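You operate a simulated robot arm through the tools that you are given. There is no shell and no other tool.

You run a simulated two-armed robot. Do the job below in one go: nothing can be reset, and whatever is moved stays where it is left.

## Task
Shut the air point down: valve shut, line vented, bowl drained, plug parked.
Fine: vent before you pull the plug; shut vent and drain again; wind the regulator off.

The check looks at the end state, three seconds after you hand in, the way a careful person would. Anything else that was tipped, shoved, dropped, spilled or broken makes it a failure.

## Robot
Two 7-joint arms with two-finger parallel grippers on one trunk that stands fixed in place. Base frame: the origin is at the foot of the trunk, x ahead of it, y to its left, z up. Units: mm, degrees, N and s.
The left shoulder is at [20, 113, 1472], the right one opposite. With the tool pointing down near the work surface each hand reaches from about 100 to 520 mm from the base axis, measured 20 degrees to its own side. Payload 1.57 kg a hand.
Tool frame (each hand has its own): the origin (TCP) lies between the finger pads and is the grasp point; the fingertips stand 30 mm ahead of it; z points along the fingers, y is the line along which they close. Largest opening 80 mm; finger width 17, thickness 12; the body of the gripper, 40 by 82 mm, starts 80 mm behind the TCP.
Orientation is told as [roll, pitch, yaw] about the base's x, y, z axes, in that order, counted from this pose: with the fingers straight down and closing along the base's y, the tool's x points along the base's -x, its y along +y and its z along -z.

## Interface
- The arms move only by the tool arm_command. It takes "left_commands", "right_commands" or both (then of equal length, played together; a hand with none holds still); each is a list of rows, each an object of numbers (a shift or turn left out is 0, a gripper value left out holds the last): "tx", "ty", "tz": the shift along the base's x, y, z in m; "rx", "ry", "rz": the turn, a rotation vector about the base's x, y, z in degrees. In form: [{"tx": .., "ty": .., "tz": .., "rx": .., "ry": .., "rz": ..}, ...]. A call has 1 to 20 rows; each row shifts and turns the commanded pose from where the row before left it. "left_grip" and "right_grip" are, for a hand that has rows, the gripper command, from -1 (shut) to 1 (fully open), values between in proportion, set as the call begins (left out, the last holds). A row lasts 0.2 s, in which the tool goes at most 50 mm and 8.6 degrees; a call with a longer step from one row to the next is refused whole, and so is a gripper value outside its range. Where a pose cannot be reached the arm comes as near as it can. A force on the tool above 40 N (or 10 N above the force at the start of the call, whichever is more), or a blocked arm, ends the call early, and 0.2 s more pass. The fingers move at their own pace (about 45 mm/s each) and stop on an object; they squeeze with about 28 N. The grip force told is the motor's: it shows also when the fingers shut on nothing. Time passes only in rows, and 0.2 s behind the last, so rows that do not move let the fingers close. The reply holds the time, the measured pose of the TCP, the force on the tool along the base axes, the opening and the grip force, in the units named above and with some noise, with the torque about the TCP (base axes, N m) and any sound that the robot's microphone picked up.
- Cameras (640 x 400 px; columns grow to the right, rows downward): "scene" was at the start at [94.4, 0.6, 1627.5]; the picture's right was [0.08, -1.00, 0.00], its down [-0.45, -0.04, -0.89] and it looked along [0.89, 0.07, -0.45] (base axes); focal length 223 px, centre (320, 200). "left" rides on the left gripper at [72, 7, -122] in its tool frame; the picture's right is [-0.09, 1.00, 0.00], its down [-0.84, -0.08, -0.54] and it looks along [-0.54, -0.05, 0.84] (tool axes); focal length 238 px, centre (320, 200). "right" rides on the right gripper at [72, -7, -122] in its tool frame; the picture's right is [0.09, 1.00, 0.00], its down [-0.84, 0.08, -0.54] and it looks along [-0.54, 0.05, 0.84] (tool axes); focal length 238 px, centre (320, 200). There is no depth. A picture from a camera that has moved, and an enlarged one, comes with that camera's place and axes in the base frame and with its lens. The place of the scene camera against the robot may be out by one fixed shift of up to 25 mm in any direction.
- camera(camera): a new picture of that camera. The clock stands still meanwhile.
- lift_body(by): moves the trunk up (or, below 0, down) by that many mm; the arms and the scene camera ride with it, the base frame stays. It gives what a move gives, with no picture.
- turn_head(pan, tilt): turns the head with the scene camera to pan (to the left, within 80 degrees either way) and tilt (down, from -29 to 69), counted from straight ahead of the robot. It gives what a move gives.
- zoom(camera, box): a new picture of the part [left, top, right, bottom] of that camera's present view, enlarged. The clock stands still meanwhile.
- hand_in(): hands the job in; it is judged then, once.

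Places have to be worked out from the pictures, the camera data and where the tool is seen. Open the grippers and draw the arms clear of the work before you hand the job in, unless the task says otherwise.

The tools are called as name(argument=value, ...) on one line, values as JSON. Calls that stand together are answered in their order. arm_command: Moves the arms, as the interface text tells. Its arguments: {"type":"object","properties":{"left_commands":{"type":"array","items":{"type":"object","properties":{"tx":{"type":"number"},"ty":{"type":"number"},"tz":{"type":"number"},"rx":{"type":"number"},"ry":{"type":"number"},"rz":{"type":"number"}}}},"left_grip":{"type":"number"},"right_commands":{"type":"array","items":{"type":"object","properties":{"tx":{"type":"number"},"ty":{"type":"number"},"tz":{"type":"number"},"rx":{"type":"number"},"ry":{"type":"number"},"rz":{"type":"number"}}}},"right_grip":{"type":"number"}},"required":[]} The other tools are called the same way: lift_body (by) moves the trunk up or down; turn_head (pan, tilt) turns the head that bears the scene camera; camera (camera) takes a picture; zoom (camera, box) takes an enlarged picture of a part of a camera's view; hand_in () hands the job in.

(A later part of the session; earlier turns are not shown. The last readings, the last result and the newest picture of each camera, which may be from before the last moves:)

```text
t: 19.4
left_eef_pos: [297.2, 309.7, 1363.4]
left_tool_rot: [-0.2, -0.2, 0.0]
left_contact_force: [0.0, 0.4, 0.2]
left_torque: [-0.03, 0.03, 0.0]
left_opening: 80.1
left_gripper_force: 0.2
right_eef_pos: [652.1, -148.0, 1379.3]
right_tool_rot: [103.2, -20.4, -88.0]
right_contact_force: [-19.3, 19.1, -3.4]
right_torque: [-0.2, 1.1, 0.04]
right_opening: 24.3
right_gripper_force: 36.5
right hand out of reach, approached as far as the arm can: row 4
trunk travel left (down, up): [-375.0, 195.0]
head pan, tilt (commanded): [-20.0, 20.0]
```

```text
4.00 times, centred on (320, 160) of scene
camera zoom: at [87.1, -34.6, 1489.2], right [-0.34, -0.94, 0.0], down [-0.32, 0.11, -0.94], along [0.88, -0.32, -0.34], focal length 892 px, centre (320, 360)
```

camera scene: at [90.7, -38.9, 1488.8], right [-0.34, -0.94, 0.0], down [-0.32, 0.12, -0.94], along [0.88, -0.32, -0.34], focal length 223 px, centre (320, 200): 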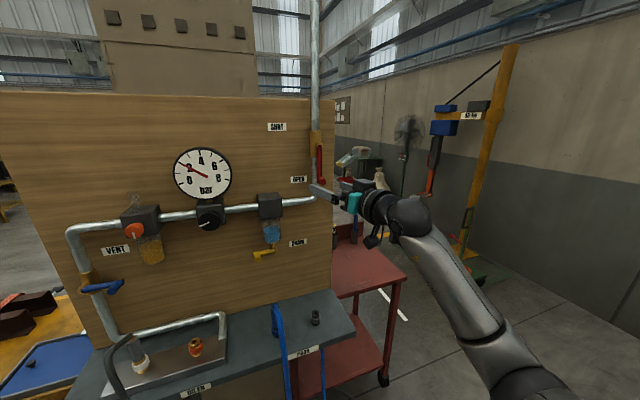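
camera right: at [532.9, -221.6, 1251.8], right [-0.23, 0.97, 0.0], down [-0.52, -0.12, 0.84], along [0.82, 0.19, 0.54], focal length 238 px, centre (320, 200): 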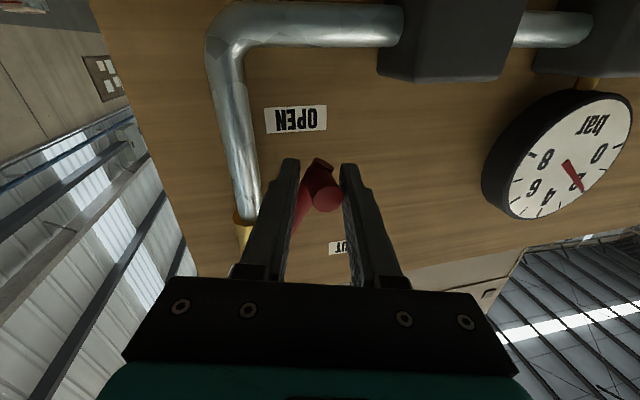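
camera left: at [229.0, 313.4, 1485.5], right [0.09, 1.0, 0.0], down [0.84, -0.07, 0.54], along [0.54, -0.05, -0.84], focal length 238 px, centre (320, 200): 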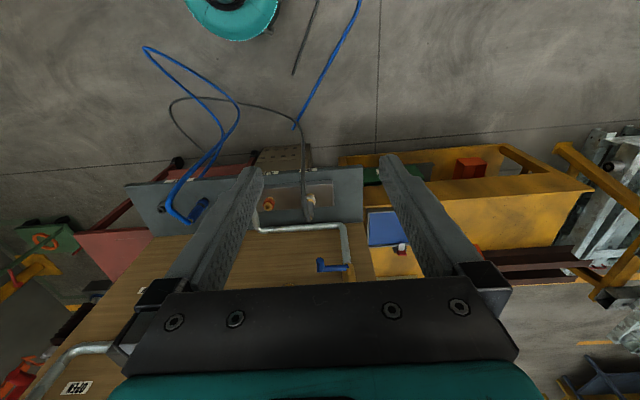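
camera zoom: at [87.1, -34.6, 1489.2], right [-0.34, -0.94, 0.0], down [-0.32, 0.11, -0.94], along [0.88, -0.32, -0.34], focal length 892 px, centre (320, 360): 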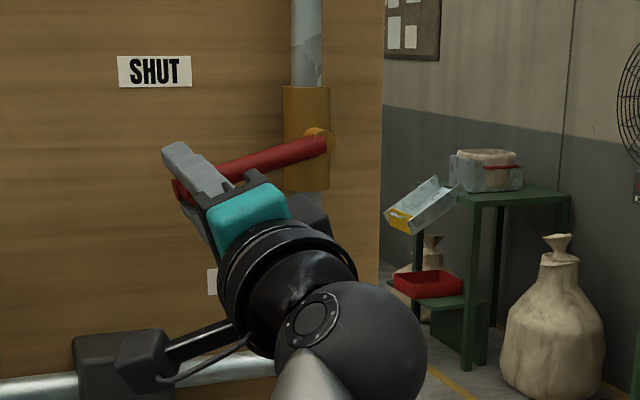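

Lever at ≈72°, with a mild side load. I'll finish the swing with slightly more +y to relieve it and less roll.

arm_command(right_commands=[{"ty": 0.004, "tz": 0.008, "tx": -0.001}, {"ty": 0.002, "tz": 0.01}, {"ty": 0.001, "tz": 0.01}])

zoom(camera="scene", box=[240, 110, 400, 210])

```text
t: 20.2
left_eef_pos: [299.2, 311.5, 1363.8]
left_tool_rot: [-0.2, -0.2, 0.1]
left_contact_force: [0.2, 0.3, 0.0]
left_torque: [0.03, 0.02, 0.03]
left_opening: 80.3
left_gripper_force: 0.0
right_eef_pos: [657.6, -154.5, 1382.7]
right_tool_rot: [102.7, -20.4, -87.9]
right_contact_force: [-16.9, 23.1, -8.6]
right_torque: [0.23, 0.96, -0.29]
right_opening: 24.1
right_gripper_force: 35.4
right hand out of reach, approached as far as the arm can: row 1, 2, 3
trunk travel left (down, up): [-375.0, 195.0]
head pan, tilt (commanded): [-20.0, 20.0]
```

```text
4.00 times, centred on (320, 160) of scene
camera zoom: at [88.4, -34.1, 1489.1], right [-0.34, -0.94, 0.0], down [-0.32, 0.11, -0.94], along [0.88, -0.32, -0.34], focal length 892 px, centre (320, 360)
```

zoom: 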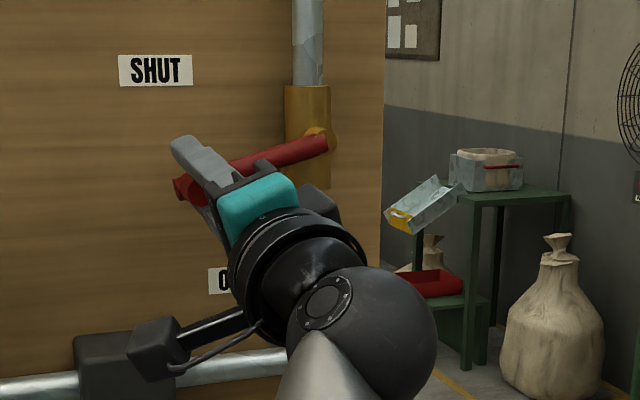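

The arm can't lift further in this posture, but the trunk can carry it: I'll raise the trunk a little so the peg moves up, almost tangent to its arc.

lift_body(by=10)

zoom(camera="scene", box=[240, 110, 400, 210])

```text
t: 20.8
left_eef_pos: [300.6, 310.5, 1373.2]
left_tool_rot: [-0.2, -0.1, 0.2]
left_contact_force: [-0.7, 0.1, -0.2]
left_torque: [0.0, -0.01, 0.01]
left_opening: 80.0
left_gripper_force: 0.0
right_eef_pos: [660.0, -156.1, 1390.7]
right_tool_rot: [102.4, -20.4, -88.0]
right_contact_force: [-10.1, 19.7, -12.3]
right_torque: [0.76, 1.16, -0.06]
right_opening: 25.1
right_gripper_force: 37.1
trunk travel left (down, up): [-385.0, 185.0]
head pan, tilt (commanded): [-20.0, 20.0]
```

```text
4.00 times, centred on (320, 160) of scene
camera zoom: at [90.2, -35.0, 1499.0], right [-0.34, -0.94, 0.0], down [-0.32, 0.11, -0.94], along [0.88, -0.32, -0.34], focal length 892 px, centre (320, 360)
```

zoom: 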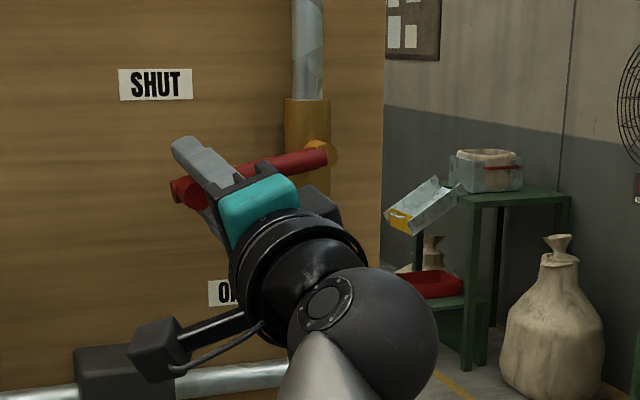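

That raises the lever cleanly. Another 10 mm of trunk lift.

lift_body(by=9)

zoom(camera="scene", box=[240, 110, 400, 210])

```text
t: 21.4
left_eef_pos: [300.8, 309.3, 1381.3]
left_tool_rot: [-0.2, 0.0, 0.0]
left_contact_force: [-0.4, -0.2, 1.3]
left_torque: [-0.01, -0.01, 0.02]
left_opening: 80.0
left_gripper_force: 0.2
right_eef_pos: [660.9, -157.6, 1398.7]
right_tool_rot: [102.4, -20.4, -87.8]
right_contact_force: [-6.2, 17.9, -13.2]
right_torque: [0.93, 1.25, -0.1]
right_opening: 27.4
right_gripper_force: 37.5
trunk travel left (down, up): [-394.0, 176.0]
head pan, tilt (commanded): [-20.0, 20.0]
```

```text
4.00 times, centred on (320, 160) of scene
camera zoom: at [91.0, -35.5, 1507.9], right [-0.34, -0.94, 0.0], down [-0.32, 0.11, -0.94], along [0.88, -0.32, -0.34], focal length 892 px, centre (320, 360)
```

zoom: 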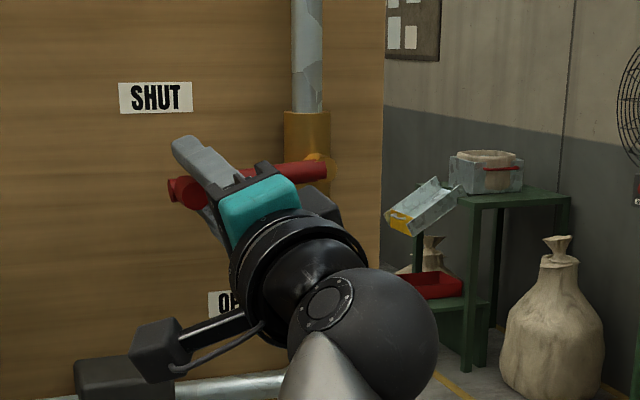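

Lever is near 84°. A final 9 mm of lift should bring it to the stop.

lift_body(by=9)

zoom(camera="scene", box=[240, 110, 400, 210])

camera(camera="right")

```text
t: 22.0
left_eef_pos: [301.9, 307.6, 1391.8]
left_tool_rot: [0.0, 0.0, 0.0]
left_contact_force: [-0.1, 1.1, 0.0]
left_torque: [-0.01, -0.01, -0.01]
left_opening: 79.9
left_gripper_force: 0.1
right_eef_pos: [660.4, -158.2, 1406.9]
right_tool_rot: [102.3, -20.4, -87.9]
right_contact_force: [-6.4, 14.4, -15.9]
right_torque: [1.03, 1.32, 0.14]
right_opening: 28.6
right_gripper_force: 38.8
trunk travel left (down, up): [-403.0, 167.0]
head pan, tilt (commanded): [-20.0, 20.0]
```

```text
4.00 times, centred on (320, 160) of scene
camera zoom: at [91.3, -36.2, 1516.8], right [-0.34, -0.94, 0.0], down [-0.32, 0.12, -0.94], along [0.88, -0.32, -0.34], focal length 892 px, centre (320, 360)
```

zoom: 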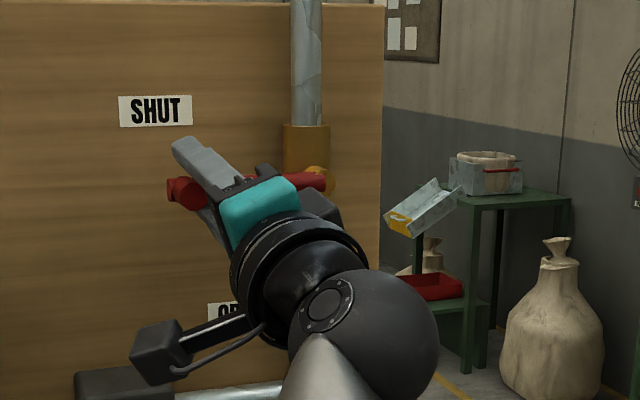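

```text
taken
camera right: at [541.4, -106.4, 1351.5], right [-0.23, 0.42, 0.88], down [-0.52, -0.82, 0.25], along [0.83, -0.4, 0.4], focal length 238 px, centre (320, 200)
```

right: 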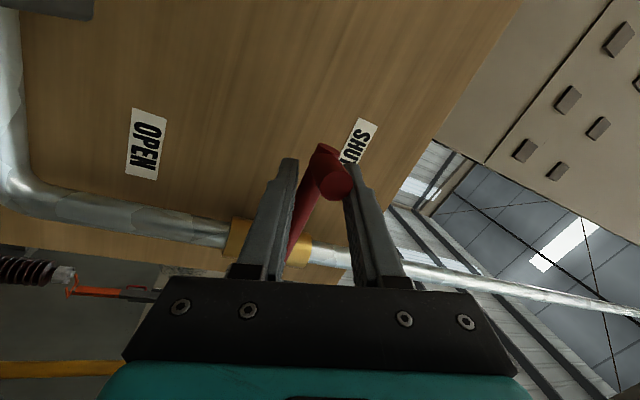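

Sighted from the hand camera the peg tip is at (648, -145, 1407), i.e. lever ≈89°. I'll nudge 4 mm more to feel for the stop.

lift_body(by=5)

camera(camera="right")

```text
t: 22.5
left_eef_pos: [300.9, 308.0, 1395.8]
left_tool_rot: [-0.2, -0.1, 0.1]
left_contact_force: [-0.2, -0.5, -0.9]
left_torque: [0.0, -0.02, 0.0]
left_opening: 79.6
left_gripper_force: 0.0
right_eef_pos: [661.0, -158.5, 1406.1]
right_tool_rot: [101.8, -20.4, -87.7]
right_contact_force: [-15.3, 13.0, -27.7]
right_torque: [1.14, 1.35, -0.18]
right_opening: 28.2
right_gripper_force: 38.9
trunk travel left (down, up): [-408.0, 162.0]
head pan, tilt (commanded): [-20.0, 20.0]
```

```text
taken
camera right: at [540.9, -106.9, 1352.8], right [-0.22, 0.42, 0.88], down [-0.51, -0.82, 0.26], along [0.83, -0.39, 0.39], focal length 238 px, centre (320, 200)
```

right: 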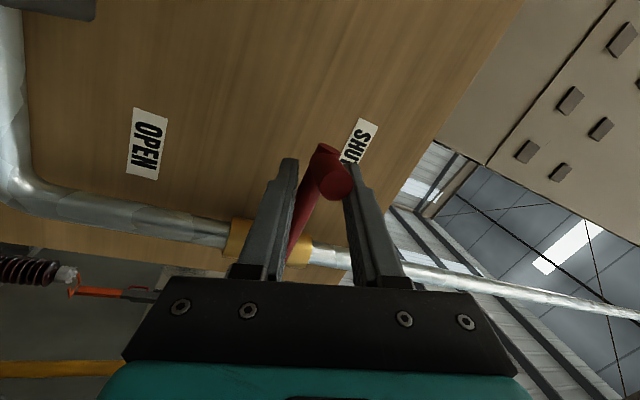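

The hand stopped rising with 28 N downward reaction — the lever is at its SHUT stop. I'll open the gripper and draw straight back.

arm_command(right_commands=[{}, {}, {}, {}], right_grip=1)

arm_command(right_commands=[{"tx": -0.02}, {"tx": -0.02}, {"tx": -0.02}, {"tx": -0.02}, {"tx": -0.02}])

camera(camera="scene")

zoom(camera="scene", box=[160, 110, 400, 260])

```text
t: 23.5
left_eef_pos: [300.9, 306.8, 1397.7]
left_tool_rot: [-0.1, 0.1, 0.2]
left_contact_force: [-0.3, -0.3, 1.0]
left_torque: [0.01, -0.01, -0.03]
left_opening: 80.1
left_gripper_force: 0.0
right_eef_pos: [659.4, -162.5, 1416.2]
right_tool_rot: [103.1, -20.3, -88.7]
right_contact_force: [-0.7, -0.3, -0.7]
right_torque: [0.02, -0.01, -0.01]
right_opening: 80.2
right_gripper_force: 0.1
trunk travel left (down, up): [-408.0, 162.0]
head pan, tilt (commanded): [-20.0, 20.0]
```

```text
t: 24.8
left_eef_pos: [301.4, 306.3, 1395.3]
left_tool_rot: [-0.2, 0.0, 0.1]
left_contact_force: [0.4, 0.4, 0.0]
left_torque: [0.02, 0.0, -0.01]
left_opening: 79.9
left_gripper_force: 0.0
right_eef_pos: [544.9, -188.9, 1492.9]
right_tool_rot: [113.3, -20.9, -93.6]
right_contact_force: [-0.5, -0.5, -0.5]
right_torque: [0.0, -0.01, 0.0]
right_opening: 80.3
right_gripper_force: 0.2
right hand out of reach, approached as far as the arm can: row 2, 3, 5
trunk travel left (down, up): [-408.0, 162.0]
head pan, tilt (commanded): [-20.0, 20.0]
stopped in row 5 (right hand): the arm was blocked; the commanded pose is now the measured one
```

```text
taken
camera scene: at [90.9, -39.0, 1521.8], right [-0.34, -0.94, 0.0], down [-0.32, 0.12, -0.94], along [0.88, -0.32, -0.34], focal length 223 px, centre (320, 200)
```

scene: 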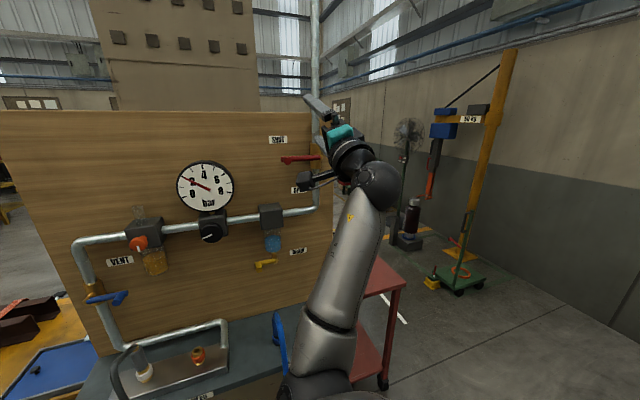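

```text
2.67 times, centred on (280, 185) of scene
camera zoom: at [90.9, -39.0, 1521.8], right [-0.34, -0.94, 0.0], down [-0.32, 0.12, -0.94], along [0.88, -0.32, -0.34], focal length 595 px, centre (427, 240)
```

zoom: 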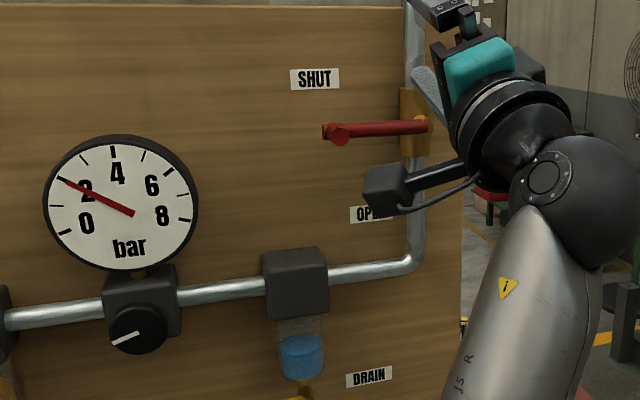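

The lever is at SHUT, gauge still at ~2 bar as expected. But the retreat was blocked and the hand drifted up; I'll look down at the elbow to see what it is near.

turn_head(pan=-25, tilt=50)

camera(camera="scene")

camera(camera="left")

```text
t: 25.7
left_eef_pos: [302.1, 306.0, 1396.9]
left_tool_rot: [0.1, 0.0, 0.1]
left_contact_force: [-0.6, 0.0, 0.2]
left_torque: [0.04, -0.02, 0.02]
left_opening: 80.1
left_gripper_force: 0.1
right_eef_pos: [544.2, -188.6, 1492.2]
right_tool_rot: [113.1, -20.9, -93.6]
right_contact_force: [-0.3, -0.1, 0.3]
right_torque: [-0.03, -0.01, -0.01]
right_opening: 79.9
right_gripper_force: 0.1
trunk travel left (down, up): [-408.0, 162.0]
head pan, tilt (commanded): [-25.0, 50.0]
```

```text
taken
camera scene: at [73.1, -39.5, 1476.3], right [-0.42, -0.91, 0.0], down [-0.69, 0.32, -0.64], along [0.58, -0.27, -0.77], focal length 223 px, centre (320, 200)
```

scene: 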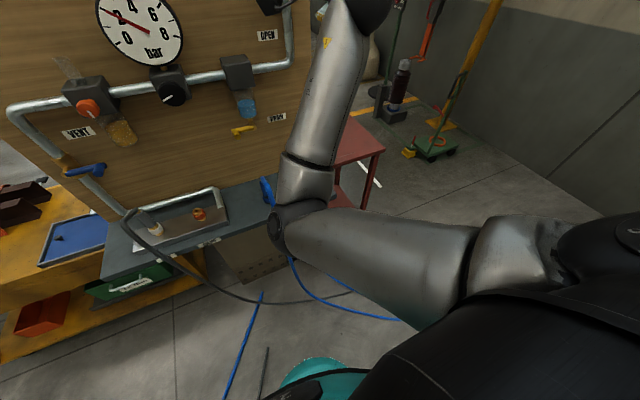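

```text
taken
camera left: at [229.1, 313.4, 1518.3], right [0.09, 1.0, 0.0], down [0.84, -0.07, 0.54], along [0.54, -0.05, -0.84], focal length 238 px, centre (320, 200)
```

left: 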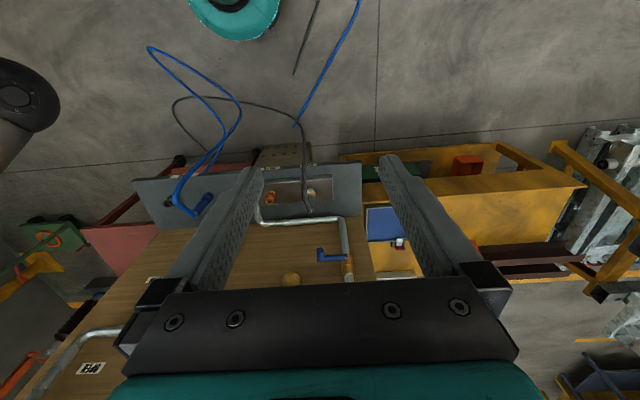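

Nothing is touched; the elbow hangs free in front of the shelf, so it was just a joint limit. I'll unroll the right hand and draw it outward to a neutral place.

arm_command(right_commands=[{"rx": -8, "ty": -0.008, "tz": -0.004}, {"rx": -8, "ty": -0.008, "tz": -0.004}, {"rx": -8, "ty": -0.008, "tz": -0.004}, {"rx": -8, "ty": -0.008, "tz": -0.004}, {"rx": -8, "ty": -0.008, "tz": -0.004}, {"rx": -8, "ty": -0.008, "tz": -0.004}])

```text
t: 27.1
left_eef_pos: [300.8, 306.1, 1397.2]
left_tool_rot: [0.0, -0.2, 0.2]
left_contact_force: [0.4, -0.2, -0.4]
left_torque: [0.03, -0.04, -0.02]
left_opening: 79.8
left_gripper_force: 0.0
right_eef_pos: [545.9, -234.2, 1465.6]
right_tool_rot: [118.9, -68.5, -97.7]
right_contact_force: [-0.3, -0.8, 0.0]
right_torque: [0.0, -0.06, 0.04]
right_opening: 79.7
right_gripper_force: 0.1
trunk travel left (down, up): [-408.0, 162.0]
head pan, tilt (commanded): [-25.0, 50.0]
```

That works. Finishing the unroll and then pitching the tool back to pointing down while retreating.

arm_command(right_commands=[{"rx": -8, "ty": -0.005}, {"rx": -8, "ty": -0.005}, {"rx": -5, "ty": -0.005}, {"ry": 8, "tx": -0.02, "ty": -0.003}, {"ry": 8, "tx": -0.02, "ty": -0.003}, {"ry": 8, "tx": -0.02, "ty": -0.003}, {"ry": 8, "tx": -0.02, "ty": -0.003}, {"ry": 8, "tx": -0.02, "ty": -0.003}, {"ry": 8, "tx": -0.02, "ty": -0.003}])

camera(camera="scene")

```text
t: 29.1
left_eef_pos: [300.5, 307.0, 1396.0]
left_tool_rot: [-0.1, -0.2, 0.1]
left_contact_force: [-0.6, 0.4, 0.5]
left_torque: [0.03, 0.01, -0.01]
left_opening: 80.2
left_gripper_force: 0.1
right_eef_pos: [428.5, -266.8, 1462.7]
right_tool_rot: [22.0, -44.6, -0.5]
right_contact_force: [0.4, 0.3, 0.3]
right_torque: [-0.03, 0.01, -0.04]
right_opening: 79.9
right_gripper_force: 0.0
trunk travel left (down, up): [-408.0, 162.0]
head pan, tilt (commanded): [-25.0, 50.0]
```

```text
taken
camera scene: at [73.0, -39.4, 1476.3], right [-0.42, -0.91, 0.0], down [-0.69, 0.32, -0.64], along [0.58, -0.27, -0.77], focal length 223 px, centre (320, 200)
```

scene: 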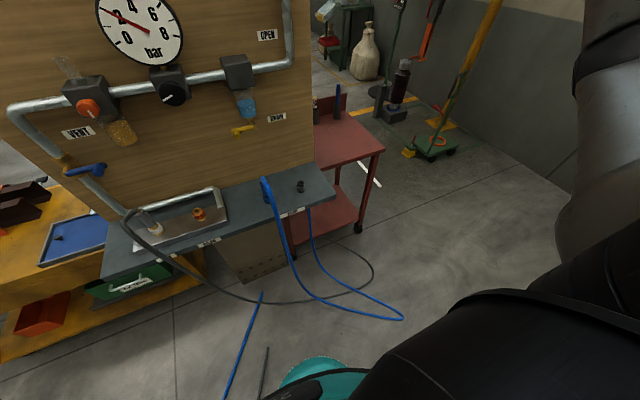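

Right hand is clear. Next is the vent (blue lever) with the left arm: I'll lower the trunk 100 mm and bring the left tool forward-pointing, stopping short of the board.

lift_body(by=-100)

arm_command(left_commands=[{"tx": 0.018, "tz": -0.015, "ry": -8.2}, {"tx": 0.018, "tz": -0.015, "ry": -8.2}, {"tx": 0.018, "tz": -0.015, "ry": -8.2}, {"tx": 0.018, "tz": -0.015, "ry": -8.2}, {"tx": 0.018, "tz": -0.015, "ry": -8.2}, {"tx": 0.018, "tz": -0.015, "ry": -8.2}, {"tx": 0.018, "tz": -0.015, "ry": -8.2}, {"tx": 0.018, "tz": -0.015, "ry": -8.2}, {"tx": 0.018, "tz": -0.015, "ry": -8.2}, {"tx": 0.018, "tz": -0.015, "ry": -8.2}, {"tx": 0.018, "tz": -0.015, "ry": -8}, {}])

turn_head(pan=20, tilt=35)

camera(camera="scene")

camera(camera="left")

```text
t: 30.4
left_eef_pos: [299.9, 306.9, 1297.6]
left_tool_rot: [-0.1, -0.1, 0.0]
left_contact_force: [-0.6, -0.9, -0.1]
left_torque: [0.02, 0.0, 0.0]
left_opening: 79.9
left_gripper_force: 0.2
right_eef_pos: [428.0, -266.9, 1363.9]
right_tool_rot: [22.1, -45.0, -0.6]
right_contact_force: [0.0, -0.2, -0.2]
right_torque: [0.02, -0.03, 0.05]
right_opening: 80.2
right_gripper_force: 0.0
trunk travel left (down, up): [-308.0, 262.0]
head pan, tilt (commanded): [-25.0, 50.0]
```

```text
t: 33.0
left_eef_pos: [498.3, 307.1, 1132.0]
left_tool_rot: [-171.0, -89.8, 171.3]
left_contact_force: [0.6, 0.0, -0.8]
left_torque: [0.02, 0.0, -0.01]
left_opening: 79.8
left_gripper_force: 0.1
right_eef_pos: [427.2, -267.2, 1363.1]
right_tool_rot: [22.1, -44.9, -0.5]
right_contact_force: [0.2, -0.5, -0.3]
right_torque: [0.0, 0.0, 0.01]
right_opening: 79.8
right_gripper_force: 0.1
trunk travel left (down, up): [-308.0, 262.0]
head pan, tilt (commanded): [-25.0, 50.0]
```

```text
t: 34.2
left_eef_pos: [499.4, 307.8, 1132.4]
left_tool_rot: [-110.8, -89.9, 110.6]
left_contact_force: [1.0, 1.1, 0.0]
left_torque: [-0.02, 0.01, -0.02]
left_opening: 80.0
left_gripper_force: 0.0
right_eef_pos: [427.2, -266.2, 1363.6]
right_tool_rot: [22.1, -45.0, -0.5]
right_contact_force: [-0.2, -0.6, 0.6]
right_torque: [0.0, -0.01, 0.01]
right_opening: 80.1
right_gripper_force: 0.1
trunk travel left (down, up): [-308.0, 262.0]
head pan, tilt (commanded): [20.0, 35.0]
```

```text
taken
camera scene: at [86.0, 23.1, 1398.0], right [0.34, -0.94, 0.0], down [-0.54, -0.2, -0.82], along [0.77, 0.28, -0.57], focal length 223 px, centre (320, 200)
```

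scene: 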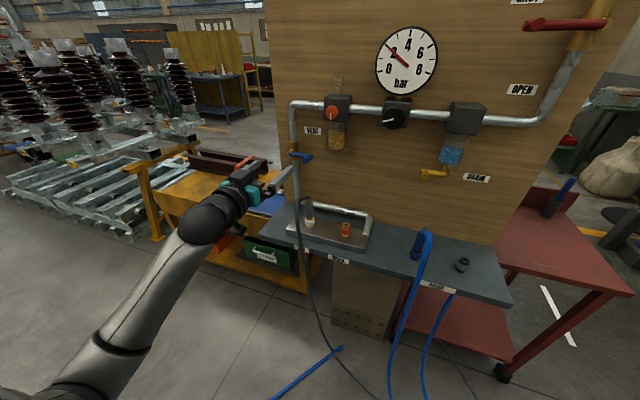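

```text
taken
camera left: at [377.0, 314.3, 1060.8], right [0.0, 1.0, 0.09], down [-0.54, -0.08, 0.84], along [0.84, -0.05, 0.54], focal length 238 px, centre (320, 200)
```

left: 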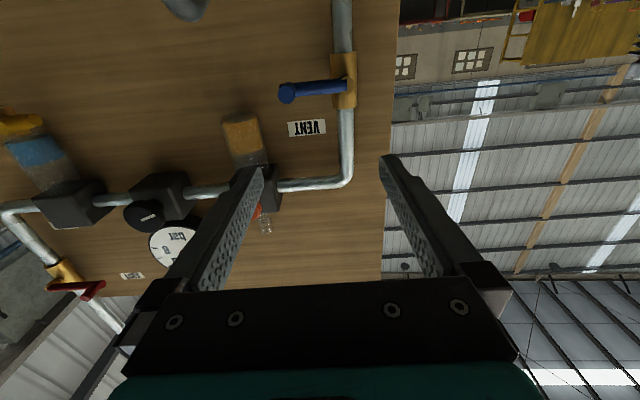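

The left arm reached the forward pose with no limit problems. Zooming on the blue lever to locate its peg.

zoom(camera="left", box=[240, 40, 400, 140])

zoom(camera="scene", box=[260, 80, 420, 180])

zoom(camera="scene", box=[250, 180, 410, 280])

```text
4.00 times, centred on (320, 90) of left
camera zoom: at [377.0, 314.3, 1060.8], right [0.0, 1.0, 0.09], down [-0.54, -0.08, 0.84], along [0.84, -0.05, 0.54], focal length 953 px, centre (320, 640)
```

zoom: 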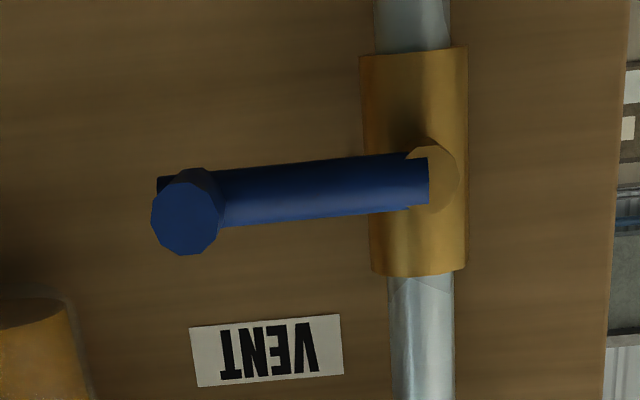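

```text
4.00 times, centred on (340, 130) of scene
camera zoom: at [86.0, 23.1, 1398.0], right [0.34, -0.94, 0.0], down [-0.54, -0.2, -0.82], along [0.77, 0.28, -0.57], focal length 892 px, centre (240, 480)
```

zoom: 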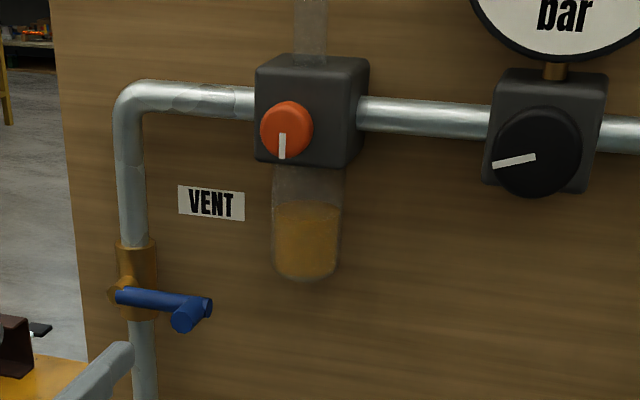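

```text
4.00 times, centred on (330, 230) of scene
camera zoom: at [86.0, 23.1, 1398.0], right [0.34, -0.94, 0.0], down [-0.54, -0.2, -0.82], along [0.77, 0.28, -0.57], focal length 892 px, centre (280, 80)
```

zoom: 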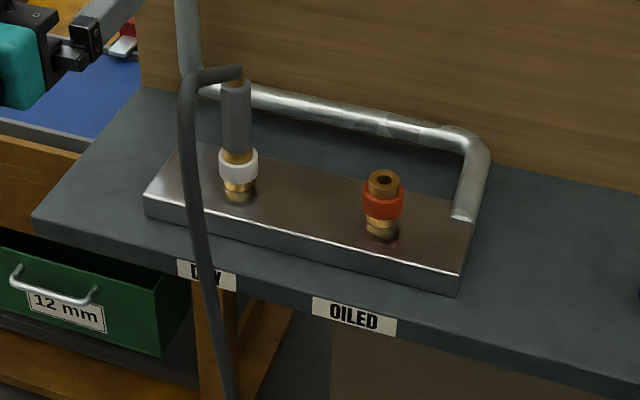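

Blue peg tip sighted at about (646, 275.5, 1099), pivot (674, 344, 1100), radius ≈68. I'll roll the left tool -45° so the jaws suit the whole swing, and line up in y, z while advancing to x≈580.

arm_command(left_commands=[{"tx": 0.013, "ty": -0.0053, "tz": -0.0055, "rx": -7.5}, {"tx": 0.013, "ty": -0.0053, "tz": -0.0055, "rx": -7.5}, {"tx": 0.013, "ty": -0.0053, "tz": -0.0055, "rx": -7.5}, {"tx": 0.013, "ty": -0.0053, "tz": -0.0055, "rx": -7.5}, {"tx": 0.013, "ty": -0.0053, "tz": -0.0055, "rx": -7.5}, {"tx": 0.013, "ty": -0.0053, "tz": -0.0055, "rx": -7.5}, {}])

camera(camera="left")

```text
t: 35.8
left_eef_pos: [577.1, 274.0, 1099.0]
left_tool_rot: [-90.1, -44.8, 90.1]
left_contact_force: [0.2, 0.3, -0.2]
left_torque: [0.0, -0.01, 0.01]
left_opening: 80.2
left_gripper_force: 0.1
right_eef_pos: [428.0, -266.8, 1363.8]
right_tool_rot: [22.0, -44.9, -0.6]
right_contact_force: [-0.5, -0.4, 0.8]
right_torque: [-0.02, 0.0, -0.02]
right_opening: 79.9
right_gripper_force: 0.1
trunk travel left (down, up): [-308.0, 262.0]
head pan, tilt (commanded): [20.0, 35.0]
```

```text
taken
camera left: at [455.1, 228.7, 1043.2], right [0.0, 0.77, -0.64], down [-0.54, 0.54, 0.64], along [0.84, 0.35, 0.42], focal length 238 px, centre (320, 200)
```

left: 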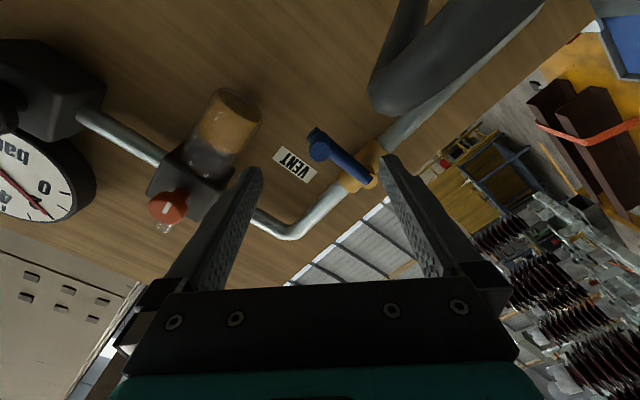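

The peg aligns well, but in this roll the camera arm would swing down into the grey hose. I'll raise the hand and roll it the other way (to +90°) so the camera sits on the outer side, and see if the wrist allows it.

arm_command(left_commands=[{"tx": -0.01, "tz": 0.02}, {"tx": -0.01, "tz": 0.02}, {"rx": 8}, {"rx": 8}, {"rx": 8}, {"rx": 8}, {"rx": 8}, {"rx": 8}, {"rx": 8}, {"rx": 8}, {"rx": 8}, {"rx": 8}, {"rx": 8}, {"rx": 8}, {"rx": 8}, {"rx": 8}, {"rx": 8}, {"rx": 8}, {"rx": 7}])

camera(camera="left")

camera(camera="scene")

```text
t: 39.8
left_eef_pos: [527.6, 435.7, 1342.2]
left_tool_rot: [88.4, -4.7, -89.8]
left_contact_force: [0.3, 0.0, -0.1]
left_torque: [-0.01, 0.0, 0.02]
left_opening: 79.9
left_gripper_force: 0.0
left hand out of reach, approached as far as the arm can: row 8, 9, 10, 11, 12, 13, 14, 15, 16, 17, 18, 19
right_eef_pos: [427.1, -268.4, 1364.3]
right_tool_rot: [22.1, -44.8, -0.6]
right_contact_force: [-0.5, 0.4, -0.3]
right_torque: [-0.01, 0.0, 0.02]
right_opening: 80.1
right_gripper_force: 0.1
trunk travel left (down, up): [-308.0, 262.0]
head pan, tilt (commanded): [20.0, 35.0]
```

```text
taken
camera left: at [405.8, 508.4, 1346.5], right [0.03, -0.01, 1.0], down [-0.54, -0.84, 0.01], along [0.84, -0.54, -0.03], focal length 238 px, centre (320, 200)
```

left: 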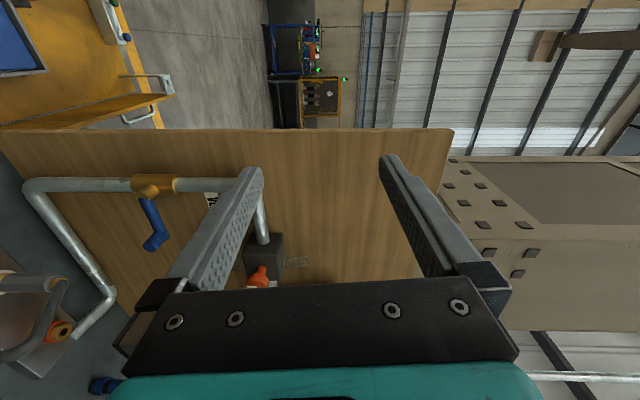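

```text
taken
camera scene: at [85.8, 22.4, 1398.0], right [0.34, -0.94, 0.0], down [-0.54, -0.2, -0.82], along [0.77, 0.28, -0.57], focal length 223 px, centre (320, 200)
```

scene: 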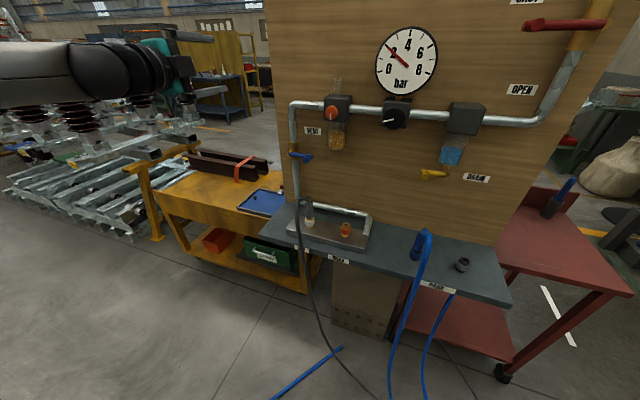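

The wrist limit made the arm swing away upward (no contact). I'll roll back to 0 and come back down to above the blue peg, planning to use a yawed closed-finger push instead.

arm_command(left_commands=[{"rx": -8.4}, {"rx": -8.4}, {"rx": -8.4}, {"rx": -8.4}, {"rx": -8.4}, {"rx": -8.4}, {"rx": -8.4}, {"rx": -8.4}, {"rx": -8.4}, {"rx": -8.4}], left_grip=-1)

```text
t: 42.0
left_eef_pos: [527.6, 436.3, 1342.3]
left_tool_rot: [90.3, -88.4, -90.6]
left_contact_force: [-1.1, 0.5, 0.3]
left_torque: [-0.02, 0.01, 0.02]
left_opening: 0.2
left_gripper_force: 21.4
right_eef_pos: [426.4, -267.2, 1363.4]
right_tool_rot: [22.1, -44.9, -0.5]
right_contact_force: [0.1, 0.3, 0.2]
right_torque: [-0.01, -0.02, -0.02]
right_opening: 79.8
right_gripper_force: 0.1
trunk travel left (down, up): [-308.0, 262.0]
head pan, tilt (commanded): [20.0, 35.0]
```

Roll is back to zero. Now bringing the hand down and inward to above-front of the blue peg with -30° yaw.

arm_command(left_commands=[{"ty": -0.0135, "tz": -0.019, "rz": -3}, {"ty": -0.0135, "tz": -0.019, "rz": -3}, {"ty": -0.0135, "tz": -0.019, "rz": -3}, {"ty": -0.0135, "tz": -0.019, "rz": -3}, {"ty": -0.0135, "tz": -0.019, "rz": -3}, {"ty": -0.0135, "tz": -0.019, "rz": -3}, {"ty": -0.0135, "tz": -0.019, "rz": -3}, {"ty": -0.0135, "tz": -0.019, "rz": -3}, {"ty": -0.0135, "tz": -0.019, "rz": -3}, {"ty": -0.0135, "tz": -0.019, "rz": -3}, {}])

camera(camera="left")

camera(camera="scene")

```text
t: 44.4
left_eef_pos: [527.2, 307.2, 1158.0]
left_tool_rot: [89.8, -88.2, -120.1]
left_contact_force: [-0.7, -0.1, -0.4]
left_torque: [0.0, 0.0, 0.0]
left_opening: 0.1
left_gripper_force: 21.2
left hand out of reach, approached as far as the arm can: row 5
right_eef_pos: [427.5, -267.8, 1365.6]
right_tool_rot: [22.2, -44.9, -0.5]
right_contact_force: [0.9, 0.0, -0.1]
right_torque: [0.0, 0.02, 0.0]
right_opening: 79.9
right_gripper_force: 0.1
trunk travel left (down, up): [-308.0, 262.0]
head pan, tilt (commanded): [20.0, 35.0]
```

```text
taken
camera left: at [426.2, 376.1, 1086.7], right [0.5, 0.86, 0.12], down [-0.52, 0.18, 0.83], along [0.69, -0.48, 0.54], focal length 238 px, centre (320, 200)
```

left: 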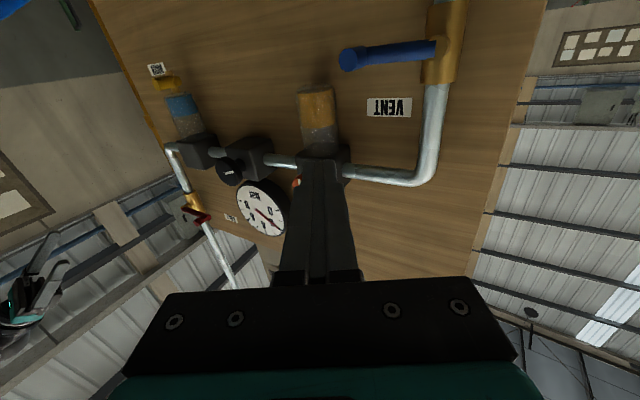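

```text
taken
camera scene: at [85.9, 23.2, 1398.0], right [0.34, -0.94, 0.0], down [-0.54, -0.2, -0.82], along [0.77, 0.28, -0.57], focal length 223 px, centre (320, 200)
```

scene: 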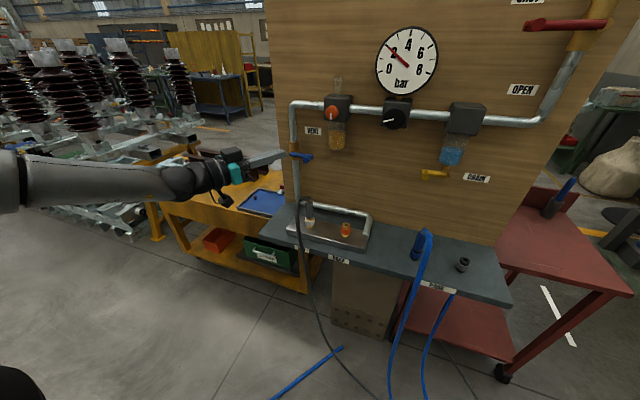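

The peg tip is confirmed at about (644, 275, 1099.5). I'll bring the closed fingertips just above the peg (tip over it, ~8 mm clear).

arm_command(left_commands=[{"tx": 0.0257, "ty": -0.0043, "tz": -0.007}, {"tx": 0.0257, "ty": -0.0043, "tz": -0.007}, {"tx": 0.0257, "ty": -0.0043, "tz": -0.007}, {"tx": 0.0257, "ty": -0.0043, "tz": -0.007}, {}])

camera(camera="left")

zoom(camera="scene", box=[220, 110, 380, 210])

```text
t: 45.6
left_eef_pos: [621.9, 286.9, 1138.9]
left_tool_rot: [89.9, -88.2, -120.1]
left_contact_force: [0.2, 0.2, -0.2]
left_torque: [0.0, -0.02, 0.03]
left_opening: 0.0
left_gripper_force: 21.6
left hand out of reach, approached as far as the arm can: row 4
right_eef_pos: [428.1, -266.8, 1364.3]
right_tool_rot: [22.2, -44.9, -0.5]
right_contact_force: [0.7, 0.1, 0.0]
right_torque: [-0.01, 0.0, 0.01]
right_opening: 80.1
right_gripper_force: 0.0
trunk travel left (down, up): [-308.0, 262.0]
head pan, tilt (commanded): [20.0, 35.0]
```

```text
taken
camera left: at [521.8, 356.3, 1066.0], right [0.5, 0.86, 0.12], down [-0.52, 0.18, 0.83], along [0.69, -0.48, 0.54], focal length 238 px, centre (320, 200)
```

left: 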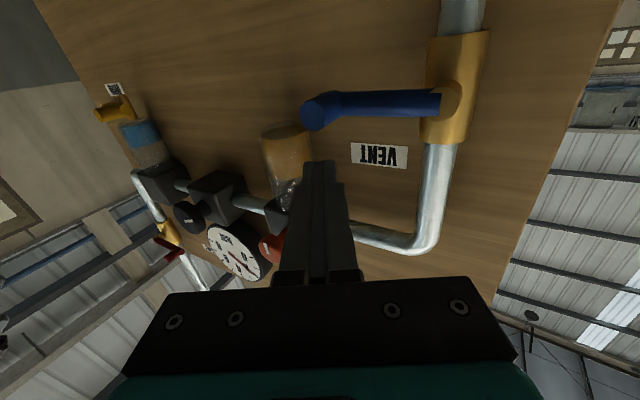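

```text
4.00 times, centred on (300, 160) of scene
camera zoom: at [86.3, 23.1, 1398.0], right [0.34, -0.94, 0.0], down [-0.54, -0.2, -0.82], along [0.77, 0.28, -0.57], focal length 892 px, centre (400, 360)
```

zoom: 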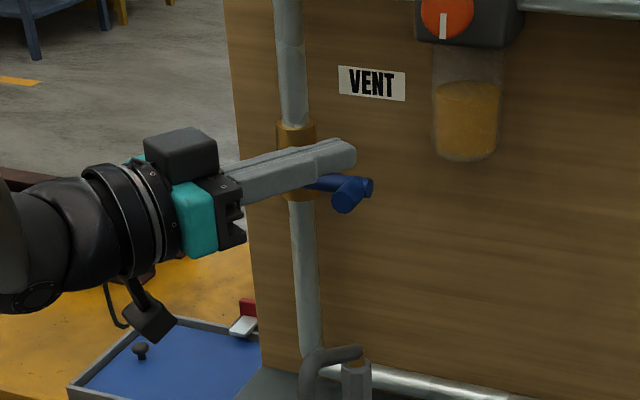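

The fingertips are just above the peg, but the arm is near full stretch. I'll back off, raise the hand, and lower the trunk 100 mm so the shoulder is nearer the lever's height.

arm_command(left_commands=[{"tx": -0.03}, {"tz": 0.025, "rz": 4}, {"tz": 0.025, "rz": 4}, {"tz": 0.025, "rz": 4}, {"tz": 0.025, "rz": 3}])

lift_body(by=-100)

camera(camera="scene")

```text
t: 46.8
left_eef_pos: [593.8, 286.9, 1236.7]
left_tool_rot: [88.9, -88.2, -104.3]
left_contact_force: [-0.6, -0.4, 0.7]
left_torque: [0.01, 0.03, 0.0]
left_opening: 0.0
left_gripper_force: 22.3
right_eef_pos: [425.8, -267.4, 1364.3]
right_tool_rot: [22.1, -44.9, -0.6]
right_contact_force: [-1.0, 0.7, -0.2]
right_torque: [-0.02, 0.01, 0.01]
right_opening: 80.1
right_gripper_force: 0.1
trunk travel left (down, up): [-308.0, 262.0]
head pan, tilt (commanded): [20.0, 35.0]
```

```text
t: 48.1
left_eef_pos: [592.9, 287.4, 1136.6]
left_tool_rot: [90.0, -88.2, -105.3]
left_contact_force: [-0.7, 0.3, 0.3]
left_torque: [0.03, 0.01, -0.01]
left_opening: 0.1
left_gripper_force: 21.0
right_eef_pos: [426.5, -266.9, 1265.1]
right_tool_rot: [22.0, -45.0, -0.5]
right_contact_force: [0.7, 0.6, 0.5]
right_torque: [0.03, 0.01, -0.01]
right_opening: 80.2
right_gripper_force: 0.1
trunk travel left (down, up): [-208.0, 362.0]
head pan, tilt (commanded): [20.0, 35.0]
```

```text
taken
camera scene: at [85.8, 23.2, 1298.1], right [0.34, -0.94, 0.0], down [-0.54, -0.2, -0.82], along [0.77, 0.28, -0.57], focal length 223 px, centre (320, 200)
```

scene: 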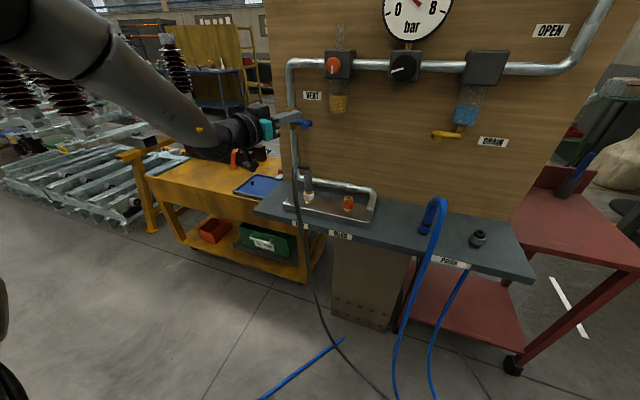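

The left arm now comes in with the elbow up and plenty of reach. Advancing over the peg with the closed fingers.

arm_command(left_commands=[{"tx": 0.018, "ty": -0.002}, {"tx": 0.018, "ty": -0.002}, {"tz": -0.01}, {}])

camera(camera="left")

zoom(camera="scene", box=[230, 80, 390, 180])

```text
t: 49.1
left_eef_pos: [629.2, 283.5, 1127.5]
left_tool_rot: [89.0, -88.2, -104.4]
left_contact_force: [1.0, 0.7, 0.4]
left_torque: [-0.01, 0.01, -0.05]
left_opening: 0.1
left_gripper_force: 20.7
right_eef_pos: [427.0, -267.4, 1264.9]
right_tool_rot: [22.1, -44.9, -0.5]
right_contact_force: [1.0, 0.4, 0.8]
right_torque: [-0.02, 0.02, -0.03]
right_opening: 80.1
right_gripper_force: 0.1
trunk travel left (down, up): [-208.0, 362.0]
head pan, tilt (commanded): [20.0, 35.0]
```

```text
taken
camera left: at [513.5, 324.3, 1054.7], right [0.26, 0.96, 0.12], down [-0.55, 0.04, 0.83], along [0.79, -0.29, 0.54], focal length 238 px, centre (320, 200)
```

left: 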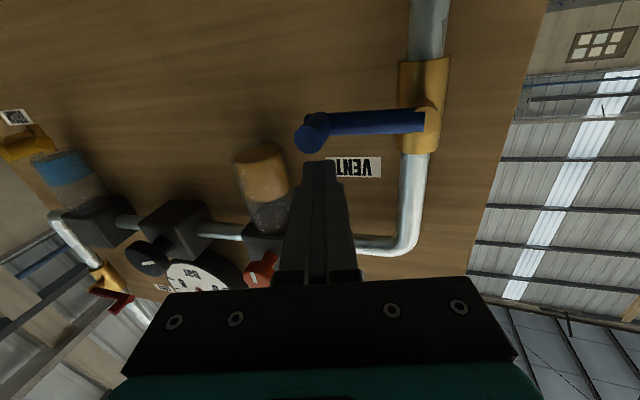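

```text
4.00 times, centred on (310, 130) of scene
camera zoom: at [85.9, 23.1, 1298.0], right [0.34, -0.94, 0.0], down [-0.54, -0.2, -0.82], along [0.77, 0.28, -0.57], focal length 892 px, centre (360, 480)
```

zoom: 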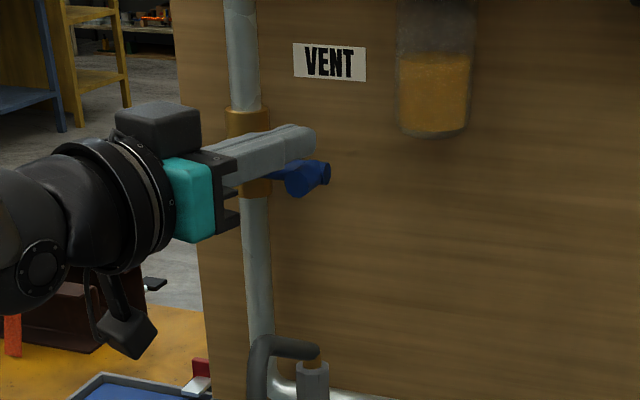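

Fingers are right above the peg. I'll push down gently in small steps to see whether the lever swings that way.

arm_command(left_commands=[{"tz": -0.005}, {"tz": -0.005}, {"tz": -0.005}, {"tz": -0.005}, {"tz": -0.005}])

camera(camera="left")

```text
t: 50.3
left_eef_pos: [630.2, 283.6, 1103.0]
left_tool_rot: [90.8, -88.2, -106.0]
left_contact_force: [-0.3, -0.8, 0.2]
left_torque: [-0.04, 0.04, -0.03]
left_opening: 0.0
left_gripper_force: 21.4
right_eef_pos: [427.9, -267.3, 1264.9]
right_tool_rot: [22.1, -44.9, -0.6]
right_contact_force: [0.8, -0.5, 0.2]
right_torque: [0.0, 0.02, -0.04]
right_opening: 80.0
right_gripper_force: 0.0
trunk travel left (down, up): [-208.0, 362.0]
head pan, tilt (commanded): [20.0, 35.0]
```

```text
taken
camera left: at [514.2, 324.1, 1030.2], right [0.26, 0.96, 0.12], down [-0.55, 0.04, 0.83], along [0.79, -0.29, 0.54], focal length 238 px, centre (320, 200)
```

left: 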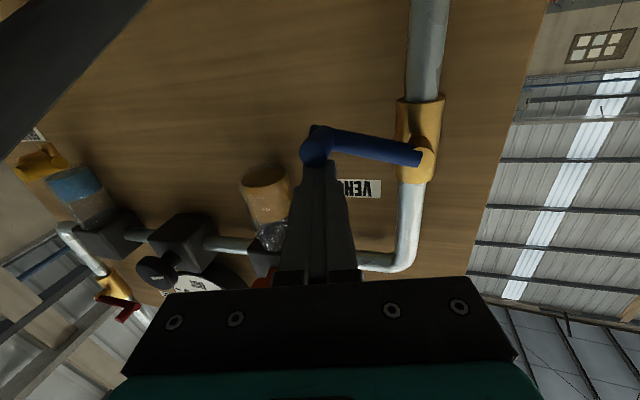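

The lever does swing down freely. Before continuing I'll check the grey hose's clearance from the hand with a close scene view.

zoom(camera="scene", box=[220, 100, 380, 230])

zoom(camera="left", box=[0, 0, 320, 200])

```text
3.08 times, centred on (300, 165) of scene
camera zoom: at [85.9, 23.2, 1298.0], right [0.34, -0.94, 0.0], down [-0.54, -0.2, -0.82], along [0.77, 0.28, -0.57], focal length 686 px, centre (382, 308)
```

zoom: 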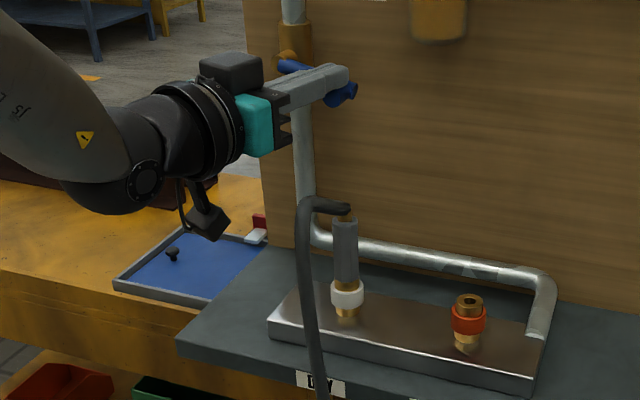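

```text
2.00 times, centred on (160, 100) of left
camera zoom: at [514.2, 324.1, 1030.2], right [0.26, 0.96, 0.12], down [-0.55, 0.04, 0.83], along [0.79, -0.29, 0.54], focal length 477 px, centre (640, 400)
```

zoom: 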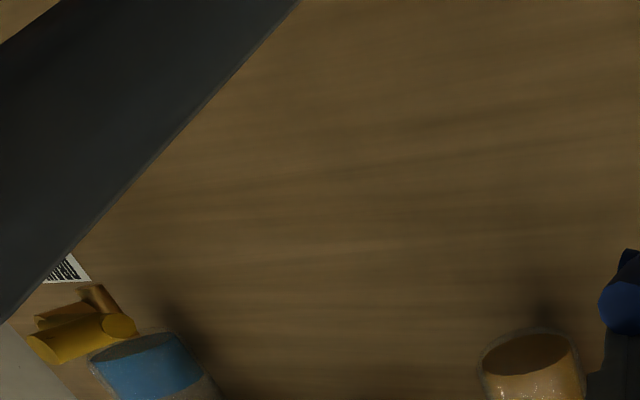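

The hose apex is near (548, 269, 1030); the planned path, with a bit more outward yaw of the hand body, keeps clear of it. Continuing the push along the arc to about 60°.

arm_command(left_commands=[{"ty": -0.0018, "tz": -0.01, "rz": -1}, {"ty": -0.0018, "tz": -0.01, "rz": -1}, {"ty": 0.0035, "tz": -0.0095, "rz": -2}, {"ty": 0.0035, "tz": -0.0095, "rz": -2}, {"ty": 0.006, "tz": -0.007, "rz": -2}, {"ty": 0.006, "tz": -0.007, "rz": -2}])

camera(camera="left")

zoom(camera="scene", box=[220, 100, 380, 230])

```text
t: 51.7
left_eef_pos: [628.8, 299.2, 1048.3]
left_tool_rot: [87.3, -88.2, -112.6]
left_contact_force: [-0.4, -0.6, 0.3]
left_torque: [-0.01, 0.04, -0.06]
left_opening: 0.0
left_gripper_force: 21.3
right_eef_pos: [426.3, -267.0, 1264.8]
right_tool_rot: [22.1, -44.9, -0.4]
right_contact_force: [0.3, 0.5, 0.1]
right_torque: [-0.01, 0.02, 0.05]
right_opening: 79.9
right_gripper_force: 0.1
trunk travel left (down, up): [-208.0, 362.0]
head pan, tilt (commanded): [20.0, 35.0]
```

```text
taken
camera left: at [522.7, 359.7, 976.1], right [0.43, 0.9, 0.12], down [-0.53, 0.14, 0.83], along [0.73, -0.42, 0.54], focal length 238 px, centre (320, 200)
```

left: 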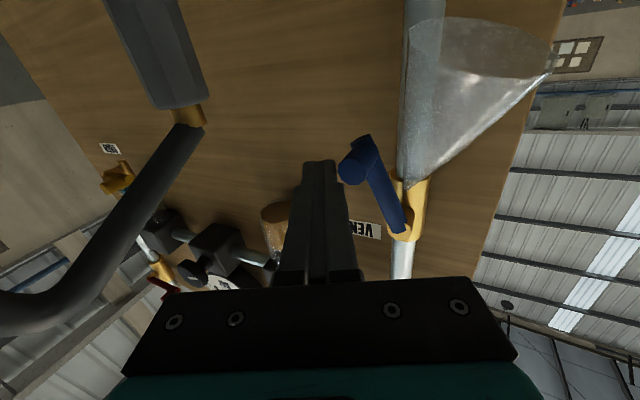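

```text
3.08 times, centred on (300, 165) of scene
camera zoom: at [85.9, 23.2, 1298.0], right [0.34, -0.94, 0.0], down [-0.54, -0.2, -0.82], along [0.77, 0.28, -0.57], focal length 686 px, centre (382, 308)
```

zoom: 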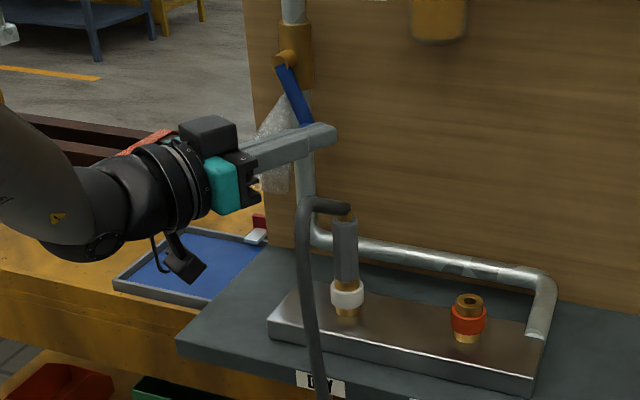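

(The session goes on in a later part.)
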